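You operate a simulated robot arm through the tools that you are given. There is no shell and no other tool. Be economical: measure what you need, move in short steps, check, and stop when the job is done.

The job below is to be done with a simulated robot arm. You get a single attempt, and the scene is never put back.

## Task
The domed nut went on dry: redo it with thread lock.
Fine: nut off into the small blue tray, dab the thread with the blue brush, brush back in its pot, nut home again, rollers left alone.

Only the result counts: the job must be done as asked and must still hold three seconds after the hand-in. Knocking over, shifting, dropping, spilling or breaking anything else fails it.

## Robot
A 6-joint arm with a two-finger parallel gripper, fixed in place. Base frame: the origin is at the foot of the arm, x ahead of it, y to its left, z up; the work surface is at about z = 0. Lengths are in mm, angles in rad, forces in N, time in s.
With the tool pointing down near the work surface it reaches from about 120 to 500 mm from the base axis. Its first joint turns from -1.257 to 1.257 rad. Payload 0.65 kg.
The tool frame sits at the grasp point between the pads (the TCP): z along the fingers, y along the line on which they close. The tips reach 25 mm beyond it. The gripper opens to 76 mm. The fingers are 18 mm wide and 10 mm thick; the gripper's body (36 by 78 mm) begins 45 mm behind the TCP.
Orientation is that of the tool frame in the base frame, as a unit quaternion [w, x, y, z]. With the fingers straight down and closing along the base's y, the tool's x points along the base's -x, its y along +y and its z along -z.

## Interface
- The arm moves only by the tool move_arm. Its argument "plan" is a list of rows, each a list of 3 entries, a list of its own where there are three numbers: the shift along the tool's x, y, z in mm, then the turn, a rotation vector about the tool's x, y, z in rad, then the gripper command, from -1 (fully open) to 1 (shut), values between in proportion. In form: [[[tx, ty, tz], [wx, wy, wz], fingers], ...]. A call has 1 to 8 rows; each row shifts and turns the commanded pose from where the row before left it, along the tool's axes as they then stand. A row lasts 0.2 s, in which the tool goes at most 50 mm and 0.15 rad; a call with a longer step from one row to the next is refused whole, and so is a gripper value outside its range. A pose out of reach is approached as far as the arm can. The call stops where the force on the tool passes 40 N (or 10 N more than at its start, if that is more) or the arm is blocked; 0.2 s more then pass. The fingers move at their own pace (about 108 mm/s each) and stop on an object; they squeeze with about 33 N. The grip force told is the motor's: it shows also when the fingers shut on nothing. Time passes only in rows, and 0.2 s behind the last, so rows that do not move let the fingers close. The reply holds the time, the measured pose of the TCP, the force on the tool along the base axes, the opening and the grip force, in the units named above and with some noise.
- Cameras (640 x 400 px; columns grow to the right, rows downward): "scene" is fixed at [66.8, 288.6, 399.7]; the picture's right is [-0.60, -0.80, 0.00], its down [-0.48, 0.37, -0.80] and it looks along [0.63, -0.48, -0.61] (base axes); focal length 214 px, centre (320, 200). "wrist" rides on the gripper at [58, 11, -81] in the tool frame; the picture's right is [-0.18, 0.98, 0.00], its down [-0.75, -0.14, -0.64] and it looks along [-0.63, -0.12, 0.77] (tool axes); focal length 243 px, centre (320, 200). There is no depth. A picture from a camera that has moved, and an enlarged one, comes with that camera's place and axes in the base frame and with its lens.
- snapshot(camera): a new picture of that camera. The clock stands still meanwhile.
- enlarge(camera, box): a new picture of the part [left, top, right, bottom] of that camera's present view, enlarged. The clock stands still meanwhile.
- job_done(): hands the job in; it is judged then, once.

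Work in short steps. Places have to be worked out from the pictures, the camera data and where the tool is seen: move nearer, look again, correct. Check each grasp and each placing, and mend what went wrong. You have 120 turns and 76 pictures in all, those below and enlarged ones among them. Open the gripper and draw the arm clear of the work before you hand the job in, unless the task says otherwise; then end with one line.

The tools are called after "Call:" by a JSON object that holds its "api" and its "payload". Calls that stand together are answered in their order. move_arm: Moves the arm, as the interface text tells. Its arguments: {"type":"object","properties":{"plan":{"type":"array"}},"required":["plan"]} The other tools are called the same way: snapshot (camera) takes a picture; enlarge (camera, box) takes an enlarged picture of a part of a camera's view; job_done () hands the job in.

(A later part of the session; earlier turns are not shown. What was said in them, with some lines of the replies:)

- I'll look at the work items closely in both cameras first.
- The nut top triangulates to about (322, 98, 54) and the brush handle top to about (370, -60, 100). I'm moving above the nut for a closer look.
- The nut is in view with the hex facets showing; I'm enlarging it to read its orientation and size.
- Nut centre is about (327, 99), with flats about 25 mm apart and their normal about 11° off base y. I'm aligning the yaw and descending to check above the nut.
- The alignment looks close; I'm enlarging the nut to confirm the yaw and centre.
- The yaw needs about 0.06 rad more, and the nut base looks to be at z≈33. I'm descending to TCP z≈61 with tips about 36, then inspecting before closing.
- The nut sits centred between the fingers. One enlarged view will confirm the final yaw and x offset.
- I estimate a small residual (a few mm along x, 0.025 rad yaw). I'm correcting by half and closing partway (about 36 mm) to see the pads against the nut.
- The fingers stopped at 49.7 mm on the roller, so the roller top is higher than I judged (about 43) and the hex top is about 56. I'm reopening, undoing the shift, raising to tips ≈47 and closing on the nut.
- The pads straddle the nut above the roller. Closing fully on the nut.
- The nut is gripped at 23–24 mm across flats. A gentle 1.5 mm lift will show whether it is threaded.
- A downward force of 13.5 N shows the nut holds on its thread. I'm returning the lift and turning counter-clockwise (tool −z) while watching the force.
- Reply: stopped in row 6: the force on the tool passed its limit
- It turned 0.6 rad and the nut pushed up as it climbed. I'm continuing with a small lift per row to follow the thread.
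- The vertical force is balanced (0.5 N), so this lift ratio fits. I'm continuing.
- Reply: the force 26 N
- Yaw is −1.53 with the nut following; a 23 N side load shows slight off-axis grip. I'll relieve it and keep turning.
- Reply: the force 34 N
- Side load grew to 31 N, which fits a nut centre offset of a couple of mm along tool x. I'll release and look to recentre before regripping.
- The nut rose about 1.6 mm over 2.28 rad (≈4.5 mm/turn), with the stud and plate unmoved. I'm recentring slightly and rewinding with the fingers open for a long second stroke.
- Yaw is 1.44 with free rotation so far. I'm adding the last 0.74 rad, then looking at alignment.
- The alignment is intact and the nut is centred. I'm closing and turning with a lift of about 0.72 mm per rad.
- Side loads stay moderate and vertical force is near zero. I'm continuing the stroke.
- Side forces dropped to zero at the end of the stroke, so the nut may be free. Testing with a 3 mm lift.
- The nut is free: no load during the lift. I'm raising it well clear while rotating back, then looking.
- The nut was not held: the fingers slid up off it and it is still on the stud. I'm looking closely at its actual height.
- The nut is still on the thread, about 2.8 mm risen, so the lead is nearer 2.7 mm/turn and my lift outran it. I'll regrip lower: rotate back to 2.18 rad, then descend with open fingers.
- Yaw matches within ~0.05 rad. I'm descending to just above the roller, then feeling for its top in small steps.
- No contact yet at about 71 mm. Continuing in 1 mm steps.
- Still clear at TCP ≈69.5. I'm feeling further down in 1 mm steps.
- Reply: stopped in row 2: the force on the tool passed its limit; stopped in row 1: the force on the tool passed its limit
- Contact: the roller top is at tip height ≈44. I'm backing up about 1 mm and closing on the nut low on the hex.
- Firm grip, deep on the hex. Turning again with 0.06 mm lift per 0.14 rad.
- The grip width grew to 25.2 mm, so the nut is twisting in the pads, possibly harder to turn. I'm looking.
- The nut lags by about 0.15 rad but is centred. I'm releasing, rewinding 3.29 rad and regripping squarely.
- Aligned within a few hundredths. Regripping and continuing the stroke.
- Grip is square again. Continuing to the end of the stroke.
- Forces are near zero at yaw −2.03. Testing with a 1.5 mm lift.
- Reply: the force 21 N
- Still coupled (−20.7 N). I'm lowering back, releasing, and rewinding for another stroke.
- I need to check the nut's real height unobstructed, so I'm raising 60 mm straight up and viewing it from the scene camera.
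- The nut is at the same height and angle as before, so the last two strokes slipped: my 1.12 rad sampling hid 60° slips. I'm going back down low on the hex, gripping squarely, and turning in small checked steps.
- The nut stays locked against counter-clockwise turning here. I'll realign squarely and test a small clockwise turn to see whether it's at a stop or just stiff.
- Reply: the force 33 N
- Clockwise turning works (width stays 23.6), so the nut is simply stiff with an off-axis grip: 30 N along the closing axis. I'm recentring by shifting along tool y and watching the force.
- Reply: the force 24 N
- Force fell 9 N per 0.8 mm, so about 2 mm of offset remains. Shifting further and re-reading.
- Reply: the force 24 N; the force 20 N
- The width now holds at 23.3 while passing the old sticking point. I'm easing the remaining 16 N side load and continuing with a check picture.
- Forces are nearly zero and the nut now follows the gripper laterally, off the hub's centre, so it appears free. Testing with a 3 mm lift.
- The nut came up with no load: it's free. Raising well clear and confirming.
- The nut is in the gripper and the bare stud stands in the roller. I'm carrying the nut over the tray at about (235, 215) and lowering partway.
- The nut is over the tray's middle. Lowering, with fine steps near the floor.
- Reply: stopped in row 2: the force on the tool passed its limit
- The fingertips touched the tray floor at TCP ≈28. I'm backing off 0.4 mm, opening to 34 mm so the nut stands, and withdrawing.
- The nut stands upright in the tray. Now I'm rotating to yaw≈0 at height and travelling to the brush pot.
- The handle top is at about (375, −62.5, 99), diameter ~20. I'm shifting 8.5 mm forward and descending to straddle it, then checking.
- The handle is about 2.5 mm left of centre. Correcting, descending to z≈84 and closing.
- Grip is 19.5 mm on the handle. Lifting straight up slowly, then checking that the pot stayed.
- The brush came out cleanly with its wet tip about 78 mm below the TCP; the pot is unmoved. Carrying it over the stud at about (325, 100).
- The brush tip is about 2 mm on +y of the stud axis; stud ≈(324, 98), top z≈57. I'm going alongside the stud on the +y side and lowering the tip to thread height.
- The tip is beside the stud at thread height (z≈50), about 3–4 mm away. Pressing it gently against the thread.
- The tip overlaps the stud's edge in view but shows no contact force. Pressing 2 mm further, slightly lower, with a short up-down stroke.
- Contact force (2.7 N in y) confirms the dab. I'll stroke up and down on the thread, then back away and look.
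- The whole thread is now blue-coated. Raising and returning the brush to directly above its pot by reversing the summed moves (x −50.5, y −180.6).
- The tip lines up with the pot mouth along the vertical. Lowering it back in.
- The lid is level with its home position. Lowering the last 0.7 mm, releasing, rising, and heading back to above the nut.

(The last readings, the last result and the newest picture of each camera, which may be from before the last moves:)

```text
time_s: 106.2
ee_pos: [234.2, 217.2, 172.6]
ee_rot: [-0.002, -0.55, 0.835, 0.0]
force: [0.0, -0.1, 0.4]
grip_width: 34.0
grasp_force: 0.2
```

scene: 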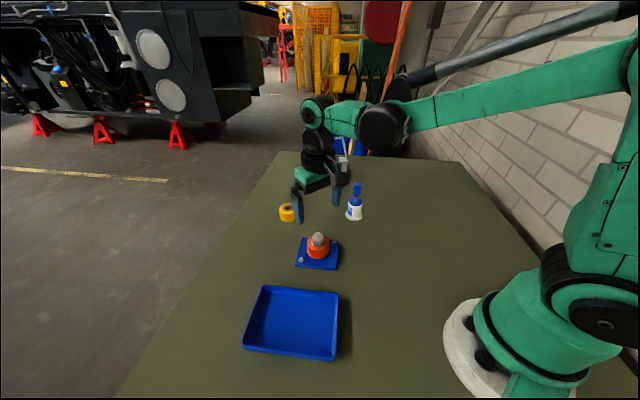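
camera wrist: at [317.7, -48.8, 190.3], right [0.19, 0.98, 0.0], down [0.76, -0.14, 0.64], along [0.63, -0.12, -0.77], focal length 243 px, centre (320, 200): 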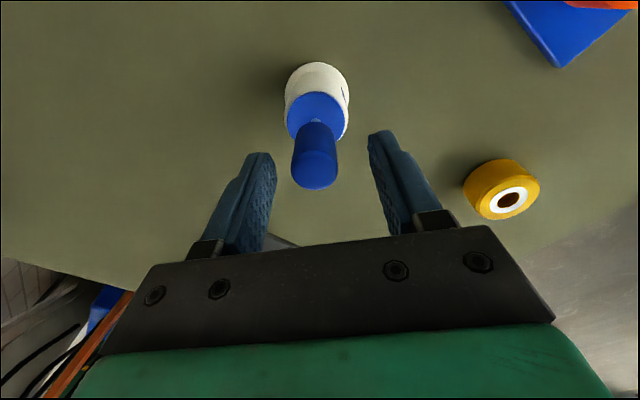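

Right above the nut. Finishing the yaw and descending partway for a check.

Call:
{"api": "move_arm", "payload": {"plan": [[[0, 0, 20], [0, 0, -0.1458], 0.1], [[0, 0, 30], [0, 0, -0.1458], 0.1], [[0, 0, 35], [0, 0, 0], 0.1], [[0, 0, 20], [0, 0, 0], 0.1], [[0, 0, 0], [0, 0, 0], 0.1]]}}

Call:
{"api": "enlarge", "payload": {"camera": "wrist", "box": [240, 60, 400, 190]}}

Call:
{"api": "enlarge", "payload": {"camera": "scene", "box": [310, 140, 410, 240]}}

```text
time_s: 107.5
ee_pos: [233.4, 215.4, 65.1]
ee_rot: [-0.001, -0.665, 0.747, 0.001]
force: [1.2, 0.1, -0.2]
grip_width: 34.3
grasp_force: 0.0
```

```text
3.08 times, centred on (320, 125) of wrist
camera zoom: at [216.4, 161.3, 145.6], right [-0.96, 0.3, 0.0], down [0.23, 0.73, 0.64], along [0.19, 0.61, -0.77], focal length 746 px, centre (320, 431)
```

zoom: 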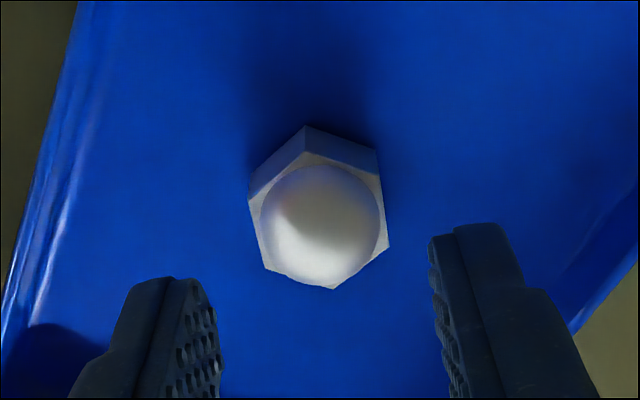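

```text
4.00 times, centred on (360, 190) of scene
camera zoom: at [66.8, 288.6, 399.7], right [-0.6, -0.8, 0.0], down [-0.48, 0.37, -0.8], along [0.63, -0.48, -0.61], focal length 858 px, centre (160, 240)
```

zoom: 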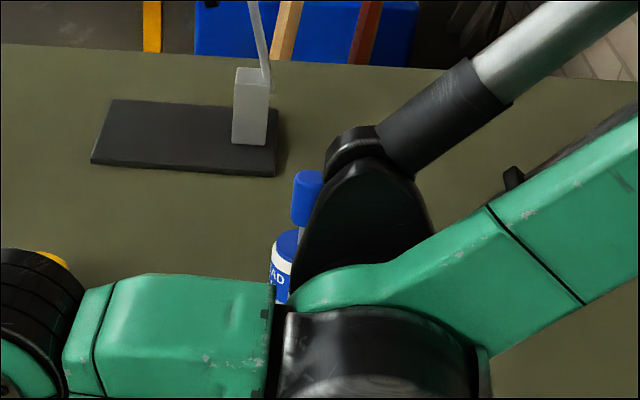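

The nut is centred and aligned in the gripper's view, and the brush stands in its pot. Descending and gripping the nut about 2 mm above the tray floor.

Call:
{"api": "move_arm", "payload": {"plan": [[[0, 0, 20], [0, 0, 0], 0.1], [[0, 0, 12], [0, 0, 0], 0.1], [[0, 0, 2.5], [0, 0, 0], 0.1], [[0, 0, 0], [0, 0, 0], 0.1], [[0, 0, 0], [0, 0, 0], 1], [[0, 0, 0], [0, 0, 0], 1], [[0, 0, 0], [0, 0, 0], 1]]}}

```text
time_s: 109.0
ee_pos: [235.3, 216.0, 31.0]
ee_rot: [-0.001, -0.665, 0.746, 0.002]
force: [0.8, -0.1, -0.4]
grip_width: 23.2
grasp_force: 32.4
```

Nut gripped at 23.2 mm. Lifting, carrying to above the stud (Δ = +90.8, −117.4), and pre-rotating to yaw −2.0 for a long clockwise stroke.

Call:
{"api": "move_arm", "payload": {"plan": [[[0, 0, -20], [0, 0, 0], 1], [[0, 0, -45], [0, 0, 0], 1], [[0, 0, -45], [0, 0, 0], 1], [[26.5, -25.9, 0], [0, 0, 0], 1], [[26.5, -25.9, 0], [0, 0, 0], 1], [[26.5, -25.9, 0], [0, 0, 0], 1], [[26.6, -26.0, 0], [0, 0, 0], 1], [[0, 0, 0], [0, 0, -0.14], 1]]}}

Call:
{"api": "move_arm", "payload": {"plan": [[[0, 0, 15], [0, 0, -0.14], 1], [[0, 0, 15], [0, 0, -0.14], 1], [[0, 0, 15], [0, 0, -0.14], 1], [[0, 0, 3], [0, 0, 0], 1], [[0, 0, 0], [0, 0, 0], 1]]}}

Call:
{"api": "enlarge", "payload": {"camera": "scene", "box": [285, 205, 350, 270]}}

Call:
{"api": "enlarge", "payload": {"camera": "wrist", "box": [240, 60, 400, 220]}}

```text
time_s: 110.8
ee_pos: [324.8, 99.3, 142.2]
ee_rot: [0.001, 0.716, -0.698, -0.001]
force: [0.0, 1.1, 0.0]
grip_width: 22.9
grasp_force: 32.4
```

```text
time_s: 112.0
ee_pos: [325.4, 99.9, 94.7]
ee_rot: [0.001, 0.846, -0.533, -0.002]
force: [-0.4, -0.4, 0.1]
grip_width: 23.0
grasp_force: 32.6
```

```text
6.15 times, centred on (318, 238) of scene
camera zoom: at [66.8, 288.6, 399.7], right [-0.6, -0.8, 0.0], down [-0.48, 0.37, -0.8], along [0.63, -0.48, -0.61], focal length 1320 px, centre (335, -31)
```

zoom: 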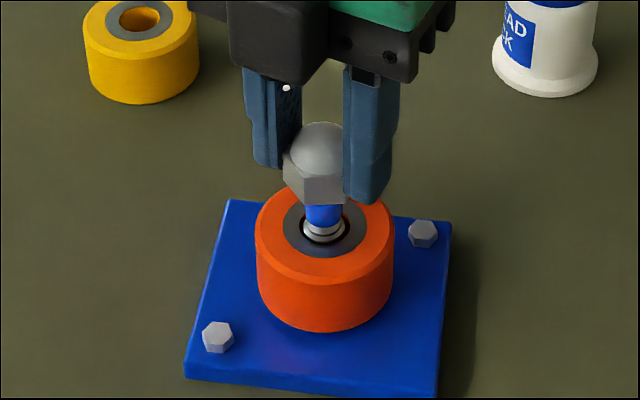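

```text
2.50 times, centred on (320, 140) of wrist
camera zoom: at [341.0, 43.4, 173.8], right [-0.97, -0.26, 0.0], down [-0.19, 0.74, 0.64], along [-0.17, 0.62, -0.77], focal length 606 px, centre (320, 350)
```

zoom: 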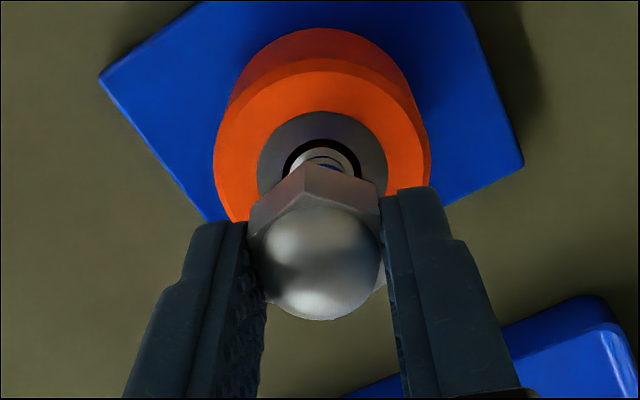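

The nut is within about 1 mm of the stud axis. Nudging by (−0.4, −0.9) and lowering it over the stud, watching force.

Call:
{"api": "move_arm", "payload": {"plan": [[[0.64, 0.75, 0], [0, 0, 0], 1], [[0, 0, 3], [0, 0, 0], 1], [[0, 0, 2], [0, 0, 0], 1], [[0, 0, 2], [0, 0, 0], 1], [[0, 0, 2], [0, 0, 0], 1], [[0, 0, 2], [0, 0, 0], 1], [[0, 0, 2], [0, 0, 0], 1], [[0, 0, 0], [0, 0, 0], 1]]}}

```text
time_s: 113.8
ee_pos: [325.8, 98.1, 81.4]
ee_rot: [0.001, 0.845, -0.534, -0.001]
force: [-0.4, -0.5, 0.1]
grip_width: 22.9
grasp_force: 33.3
```

No resistance with the nut already below the stud top. Continuing in 1 mm steps to the thread start.

Call:
{"api": "move_arm", "payload": {"plan": [[[0, 0, 1], [0, 0, 0], 1], [[0, 0, 1], [0, 0, 0], 1], [[0, 0, 1], [0, 0, 0], 1], [[0, 0, 0], [0, 0, 0], 1]]}}

Call:
{"api": "move_arm", "payload": {"plan": [[[0, 0, 1], [0, 0, 0], 1], [[0, 0, 1], [0, 0, 0], 1], [[0, 0, 0], [0, 0, 0], 1]]}}

```text
time_s: 114.8
ee_pos: [324.3, 97.9, 78.2]
ee_rot: [0.0, 0.846, -0.534, -0.002]
force: [0.5, 0.3, 0.2]
grip_width: 22.9
grasp_force: 33.1
```

```text
time_s: 115.7
ee_pos: [325.6, 98.6, 76.3]
ee_rot: [0.0, 0.846, -0.533, -0.002]
force: [6.4, 17.3, -1.0]
grip_width: 23.0
grasp_force: 33.2
```

A side load (6, 17 N) shows the nut has engaged the stud, whose axis is slightly +y. Relieving that, then turning clockwise with checks at non-60° intervals.

Call:
{"api": "move_arm", "payload": {"plan": [[[-1.1, -1.2, 0], [0, 0, 0], 1], [[0, 0, 0], [0, 0, 0], 1]]}}

Call:
{"api": "move_arm", "payload": {"plan": [[[0, 0, 0.05], [0, 0, 0.1], 1], [[0, 0, 0.05], [0, 0, 0.1], 1], [[0, 0, 0.05], [0, 0, 0.1], 1], [[0, 0, 0.05], [0, 0, 0.1], 1], [[0, 0, 0], [0, 0, 0], 1]]}}

```text
time_s: 116.2
ee_pos: [325.9, 99.3, 77.2]
ee_rot: [0.003, 0.845, -0.535, -0.003]
force: [-9.9, -0.3, -0.7]
grip_width: 22.9
grasp_force: 33.3
```

```text
time_s: 117.5
ee_pos: [324.4, 99.7, 76.0]
ee_rot: [0.0, 0.722, -0.692, -0.001]
force: [-9.7, -6.2, 0.1]
grip_width: 23.1
grasp_force: 33.2
```

The nut turns with the pads (width 23.1). Small recentre and continue clockwise.

Call:
{"api": "move_arm", "payload": {"plan": [[[0.26, 0.8, 0], [0, 0, 0], 1], [[0, 0, 0.06], [0, 0, 0.12], 1], [[0, 0, 0.06], [0, 0, 0.12], 1], [[0, 0, 0.06], [0, 0, 0.12], 1], [[0, 0, 0.06], [0, 0, 0.12], 1], [[0, 0, 0.06], [0, 0, 0.12], 1], [[0, 0, 0], [0, 0, 0], 1]]}}

Call:
{"api": "move_arm", "payload": {"plan": [[[0, 0, 0.06], [0, 0, 0.12], 1], [[0, 0, 0.06], [0, 0, 0.12], 1], [[0, 0, 0.06], [0, 0, 0.12], 1], [[0, 0, 0.06], [0, 0, 0.12], 1], [[0, 0, 0.06], [0, 0, 0.12], 1], [[0, 0, 0], [0, 0, 0], 1]]}}

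Call:
{"api": "enlarge", "payload": {"camera": "scene", "box": [285, 215, 350, 280]}}

```text
time_s: 119.0
ee_pos: [325.3, 99.6, 74.5]
ee_rot: [0.002, -0.485, 0.874, 0.001]
force: [30.8, 7.5, -0.7]
grip_width: 23.0
grasp_force: 33.3
```

```text
time_s: 120.5
ee_pos: [325.8, 99.9, 74.7]
ee_rot: [0.001, -0.204, 0.979, 0.0]
force: [31.9, -11.6, -0.4]
grip_width: 23.0
grasp_force: 33.4
```

```text
6.15 times, centred on (318, 248) of scene
camera zoom: at [66.8, 288.6, 399.7], right [-0.6, -0.8, 0.0], down [-0.48, 0.37, -0.8], along [0.63, -0.48, -0.61], focal length 1320 px, centre (335, -92)
```

zoom: 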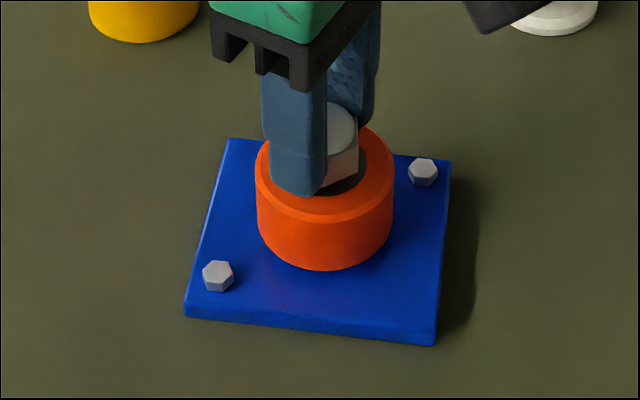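

It is still turning with the pads, but the side load is 33 N. Recentring along the force direction before continuing.

Call:
{"api": "move_arm", "payload": {"plan": [[[-0.7, -0.65, 0], [0, 0, 0], 1], [[-0.7, -0.65, 0], [0, 0, 0], 1], [[0, 0, 0], [0, 0, 0], 1]]}}

Call:
{"api": "move_arm", "payload": {"plan": [[[0, 0, 0.06], [0, 0, 0.12], 1], [[0, 0, 0.06], [0, 0, 0.12], 1], [[0, 0, 0.06], [0, 0, 0.12], 1], [[0, 0, 0.06], [0, 0, 0.12], 1], [[0, 0, 0.06], [0, 0, 0.12], 1], [[0, 0, 0], [0, 0, 0], 1]]}}

```text
time_s: 121.2
ee_pos: [325.5, 99.8, 74.5]
ee_rot: [-0.002, -0.206, 0.979, 0.002]
force: [11.1, 3.5, 0.1]
grip_width: 23.1
grasp_force: 32.5
```

```text
time_s: 122.7
ee_pos: [324.6, 99.2, 74.1]
ee_rot: [-0.002, 0.093, 0.996, 0.0]
force: [-14.7, 8.0, 0.1]
grip_width: 23.2
grasp_force: 32.7
```

Load is moderate. Continuing clockwise.

Call:
{"api": "move_arm", "payload": {"plan": [[[0, 0, 0.07], [0, 0, 0.12], 1], [[0, 0, 0.07], [0, 0, 0.12], 1], [[0, 0, 0.07], [0, 0, 0.12], 1], [[0, 0, 0.07], [0, 0, 0.12], 1], [[0, 0, 0.07], [0, 0, 0.12], 1], [[0, 0, 0], [0, 0, 0], 1]]}}

Call:
{"api": "move_arm", "payload": {"plan": [[[0, 0, 0.07], [0, 0, 0.12], 1], [[0, 0, 0.07], [0, 0, 0.12], 1], [[0, 0, 0.07], [0, 0, 0.12], 1], [[0, 0, 0.07], [0, 0, 0.12], 1], [[0, 0, 0.07], [0, 0, 0.12], 1], [[0, 0, 0], [0, 0, 0], 1]]}}

```text
time_s: 124.0
ee_pos: [326.6, 98.9, 74.4]
ee_rot: [-0.004, 0.383, 0.924, -0.001]
force: [-26.2, 6.7, -0.2]
grip_width: 23.3
grasp_force: 32.8
```

```text
time_s: 125.5
ee_pos: [325.0, 98.5, 73.3]
ee_rot: [-0.003, 0.639, 0.769, -0.004]
force: [-27.4, -6.0, 0.5]
grip_width: 23.1
grasp_force: 33.0
```

Relieving the 27 N x load, then continuing.

Call:
{"api": "move_arm", "payload": {"plan": [[[0, -0.9, 0], [0, 0, 0], 1], [[0, -0.9, 0], [0, 0, 0], 1], [[0, 0, 0.07], [0, 0, 0.12], 1], [[0, 0, 0.07], [0, 0, 0.12], 1], [[0, 0, 0.07], [0, 0, 0.12], 1], [[0, 0, 0.07], [0, 0, 0.12], 1], [[0, 0, 0], [0, 0, 0], 1]]}}

Call:
{"api": "move_arm", "payload": {"plan": [[[0, 0, 0.07], [0, 0, 0.12], 1], [[0, 0, 0.07], [0, 0, 0.12], 1], [[0, 0, 0.07], [0, 0, 0.12], 1], [[0, 0, 0], [0, 0, 0], 1]]}}

Call:
{"api": "enlarge", "payload": {"camera": "wrist", "box": [240, 90, 400, 220]}}

```text
time_s: 127.0
ee_pos: [325.2, 99.4, 73.1]
ee_rot: [-0.001, 0.804, 0.595, 0.001]
force: [22.5, 10.5, -1.5]
grip_width: 23.2
grasp_force: 32.5
```

```text
time_s: 128.1
ee_pos: [323.8, 98.3, 71.4]
ee_rot: [-0.001, 0.898, 0.441, 0.0]
force: [18.1, 22.7, 16.9]
grip_width: 23.1
grasp_force: 32.7
```

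```text
3.08 times, centred on (320, 155) of wrist
camera zoom: at [368.6, 139.0, 152.2], right [0.67, -0.75, 0.0], down [-0.57, -0.51, 0.64], along [-0.48, -0.43, -0.77], focal length 746 px, centre (320, 338)
```

zoom: 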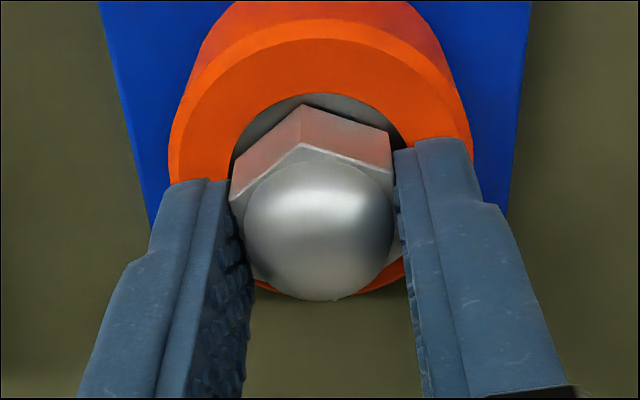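

The nut is back at nearly its original height (seat contact, +17 N). Original angle corresponds to yaw 2.37, so I relieve the side load and turn the last bit to snug.

Call:
{"api": "move_arm", "payload": {"plan": [[[1.2, 0.2, -0.3], [0, 0, 0], 1], [[0.8, 0.2, 0], [0, 0, 0], 1], [[0, 0, 0], [0, 0, 0.07], 1], [[0, 0, 0], [0, 0, 0.07], 1], [[0, 0, 0], [0, 0, 0], 1]]}}

Call:
{"api": "move_arm", "payload": {"plan": [[[0, 0, 0], [0, 0, 0.07], 1], [[0, 0, 0], [0, 0, 0.07], 1], [[0, 0, 0], [0, 0, 0], 1]]}}

```text
time_s: 129.2
ee_pos: [324.4, 98.3, 71.9]
ee_rot: [0.0, 0.926, 0.377, -0.005]
force: [-27.1, -16.3, 0.2]
grip_width: 23.0
grasp_force: 32.7
```

```text
time_s: 130.1
ee_pos: [324.9, 98.7, 73.8]
ee_rot: [-0.001, 0.95, 0.312, -0.005]
force: [-25.2, -19.2, -0.7]
grip_width: 22.9
grasp_force: 32.6
```

Still turning with the pads at yaw 2.51. Backing off the lateral over-correction and continuing until it resists.

Call:
{"api": "move_arm", "payload": {"plan": [[[-1.1, 0, 0], [0, 0, 0], 1], [[0, 0, 0.03], [0, 0, 0.08], 1], [[0, 0, 0.03], [0, 0, 0.08], 1], [[0, 0, 0.03], [0, 0, 0.08], 1], [[0, 0, 0], [0, 0, 0], 1]]}}

```text
time_s: 131.1
ee_pos: [325.1, 98.4, 71.8]
ee_rot: [-0.011, 0.978, 0.207, -0.003]
force: [0.7, 5.3, -1.0]
grip_width: 23.4
grasp_force: 32.3
out of reach, approached as far as the arm can: row 4
stopped in row 5: the force on the tool passed its limit (the readings are from after the stop); the commanded pose is now the measured one
```

Wrist limit reached at yaw 2.72. I'm releasing, rewinding 120°, raising clear and viewing the nut's height.

Call:
{"api": "move_arm", "payload": {"plan": [[[0, 0, 0], [0, 0, 0], 0.1], [[0, 0, 0], [0, 0, 0], 0.1], [[0, 0, -30], [0, 0, 0], 0.1], [[0, 0, -30], [0, 0, -0.1496], 0.1], [[0, 0, 0], [0, 0, -0.1496], 0.1], [[0, 0, 0], [0, 0, -0.1496], 0.1], [[0, 0, 0], [0, 0, -0.1496], 0.1], [[0, 0, 0], [0, 0, -0.1496], 0.1]]}}

Call:
{"api": "move_arm", "payload": {"plan": [[[0, 0, 0], [0, 0, -0.1496], 0.1], [[0, 0, 0], [0, 0, -0.1496], 0.1], [[0, 0, 0], [0, 0, -0.1496], 0.1], [[0, 0, 0], [0, 0, -0.1496], 0.1], [[0, 0, 0], [0, 0, -0.1496], 0.1], [[0, 0, 0], [0, 0, -0.1496], 0.1], [[0, 0, 0], [0, 0, -0.1496], 0.1]]}}

Call:
{"api": "enlarge", "payload": {"camera": "scene", "box": [285, 220, 350, 280]}}

```text
time_s: 132.9
ee_pos: [325.7, 96.1, 133.2]
ee_rot: [-0.011, 0.835, 0.55, 0.001]
force: [0.7, 0.0, -0.9]
grip_width: 34.0
grasp_force: 0.1
```

```text
time_s: 134.5
ee_pos: [326.9, 97.4, 133.1]
ee_rot: [-0.008, 0.448, 0.894, 0.008]
force: [-0.3, 0.0, 0.5]
grip_width: 34.0
grasp_force: 0.2
```

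```text
6.67 times, centred on (318, 250) of scene
camera zoom: at [66.8, 288.6, 399.7], right [-0.6, -0.8, 0.0], down [-0.48, 0.37, -0.8], along [0.63, -0.48, -0.61], focal length 1430 px, centre (337, -133)
```

zoom: 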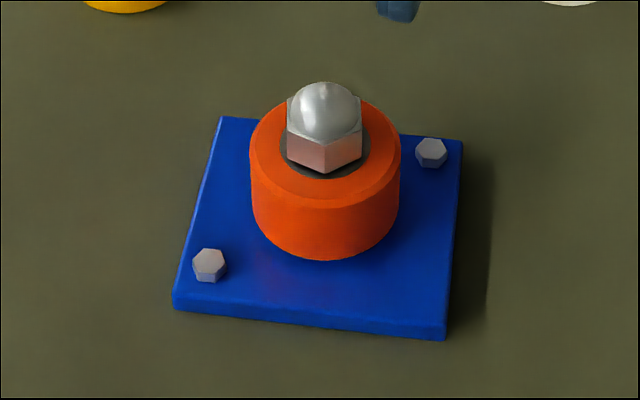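

The nut is back at its original seated height (dome top at the same pixel row). I'll do a snug check: fix the small tool tilt, finish the rewind to yaw 0.63, and look for recentring.

Call:
{"api": "move_arm", "payload": {"plan": [[[0, 0, 0], [0.007, -0.0216, 0], 0.1], [[0, 0, 0], [0, 0, -0.15], 0.1], [[0, 0, 20], [0, 0, -0.15], 0.1], [[0, 0, 13], [0, 0, 0], 0.1], [[0, 0, 0], [0, 0, 0], 0.1]]}}

Call:
{"api": "enlarge", "payload": {"camera": "wrist", "box": [240, 60, 400, 190]}}

```text
time_s: 135.7
ee_pos: [325.2, 96.6, 99.7]
ee_rot: [-0.002, 0.31, 0.951, -0.001]
force: [-0.2, 0.7, 0.3]
grip_width: 34.1
grasp_force: 0.1
```

```text
3.08 times, centred on (320, 125) of wrist
camera zoom: at [284.0, 141.1, 179.5], right [0.73, 0.69, 0.0], down [0.53, -0.56, 0.64], along [0.44, -0.47, -0.77], focal length 746 px, centre (320, 431)
```

zoom: 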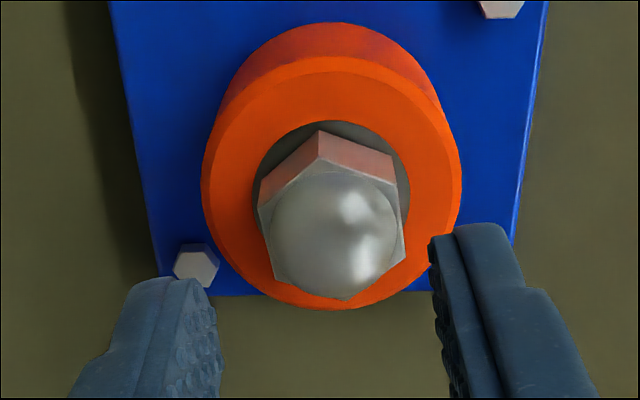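

The nut centre is offset (+1.2, +2.4) mm in tool axes. Correcting, descending to just above the roller and closing for the snug check.

Call:
{"api": "move_arm", "payload": {"plan": [[[1.2, 2.4, 0], [0, 0, 0], 0.1], [[0, 0, 14], [0, 0, 0], 0.1], [[0, 0, 13], [0, 0, 0], 0.1], [[0, 0, 0], [0, 0, 0], 0.1], [[0, 0, 0], [0, 0, 0], 1], [[0, 0, 0], [0, 0, 0], 1]]}}

Call:
{"api": "move_arm", "payload": {"plan": [[[0, 0, 0], [0, 0, 0.08], 1], [[0, 0, 0], [0, 0, 0.08], 1], [[0, 0, 0], [0, 0, 0.08], 1], [[0, 0, 0], [0, 0, 0], 1]]}}

```text
time_s: 137.1
ee_pos: [325.1, 98.9, 73.7]
ee_rot: [-0.001, 0.309, 0.951, -0.001]
force: [3.0, 4.6, 0.7]
grip_width: 22.8
grasp_force: 33.0
```

```text
time_s: 138.1
ee_pos: [325.0, 98.1, 71.9]
ee_rot: [-0.001, 0.423, 0.906, -0.002]
force: [-1.0, -6.3, 16.5]
grip_width: 22.8
grasp_force: 32.2
```

It still turns (width 22.8) but a +16 N axial reaction appeared, suggesting it's seating. A bit further, checking width.

Call:
{"api": "move_arm", "payload": {"plan": [[[0, 0, 0], [0, 0, 0.08], 1], [[0, 0, 0], [0, 0, 0.08], 1], [[0, 0, 0], [0, 0, 0.08], 1], [[0, 0, 0], [0, 0, 0], 1]]}}

Call:
{"api": "enlarge", "payload": {"camera": "wrist", "box": [240, 90, 400, 220]}}

```text
time_s: 139.1
ee_pos: [325.9, 98.2, 73.2]
ee_rot: [-0.001, 0.529, 0.849, -0.003]
force: [-21.8, -28.7, 0.9]
grip_width: 24.4
grasp_force: 33.0
```

```text
3.08 times, centred on (320, 155) of wrist
camera zoom: at [309.8, 157.6, 152.0], right [0.96, 0.27, -0.01], down [0.21, -0.73, 0.65], along [0.17, -0.62, -0.76], focal length 746 px, centre (320, 338)
```

zoom: 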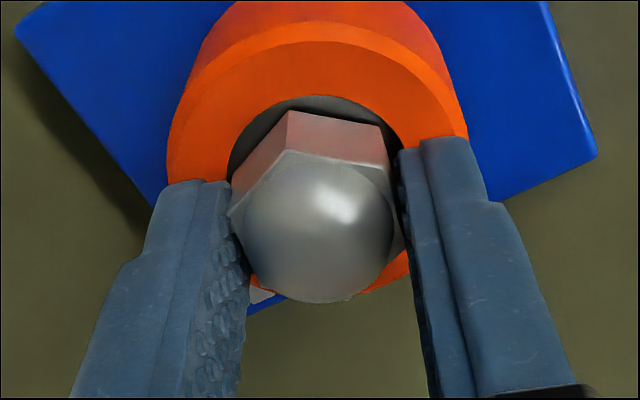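

The pads now slip on the hex (24.4 mm): the nut is snug. Releasing, raising clear and taking final checks.

Call:
{"api": "move_arm", "payload": {"plan": [[[0, 0, 0], [0, 0, -0.1], 1], [[0, 0, 0], [0, 0, 0], 0.1], [[0, 0, 0], [0, 0, 0], 0.1], [[0, 0, -30], [0, 0, 0], 0.1], [[0, 0, -45], [0, 0, 0], -1], [[0, 0, -45], [0, 0, 0], -1], [[0, 0, -40], [0, 0, 0], -1], [[0, 0, -20], [0, 0, 0], -1]]}}

Call:
{"api": "enlarge", "payload": {"camera": "scene", "box": [285, 220, 350, 280]}}

Call:
{"api": "snapshot", "payload": {"camera": "scene"}}

```text
time_s: 140.9
ee_pos: [327.2, 100.6, 252.2]
ee_rot: [0.0, 0.484, 0.875, -0.002]
force: [-0.2, -0.1, 0.9]
grip_width: 76.1
grasp_force: 0.1
```

```text
6.67 times, centred on (318, 250) of scene
camera zoom: at [66.8, 288.6, 399.7], right [-0.6, -0.8, 0.0], down [-0.48, 0.37, -0.8], along [0.63, -0.48, -0.61], focal length 1430 px, centre (337, -133)
```

zoom: 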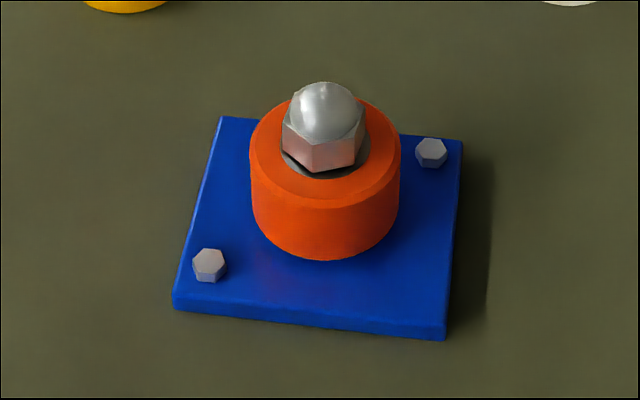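

```text
2 pictures are left
```

scene: 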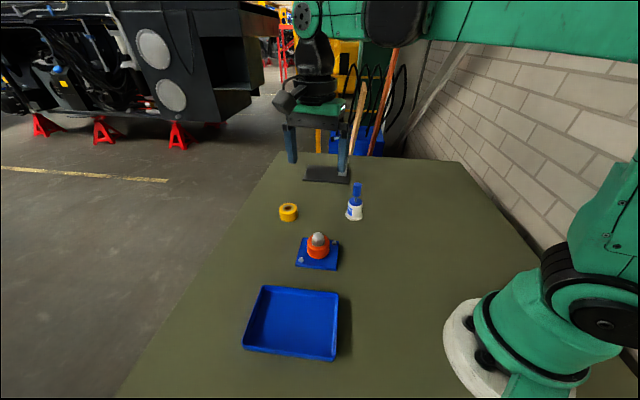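

The nut sits at its original height, snug, with coated thread under it. The brush is in its pot, the rollers, plate and tray are unmoved, and the gripper is open and clear. Handing in.

Call:
{"api": "job_done", "payload": {}}

```text
The job is handed in.
```

The domed nut came off into the blue tray, its thread was coated with thread lock, the brush is back in its pot, and the nut is screwed home until the pads slipped on it; in the last picture the rollers look undisturbed, though early on the fingers closed briefly on the orange roller by mistake and later touched its top.
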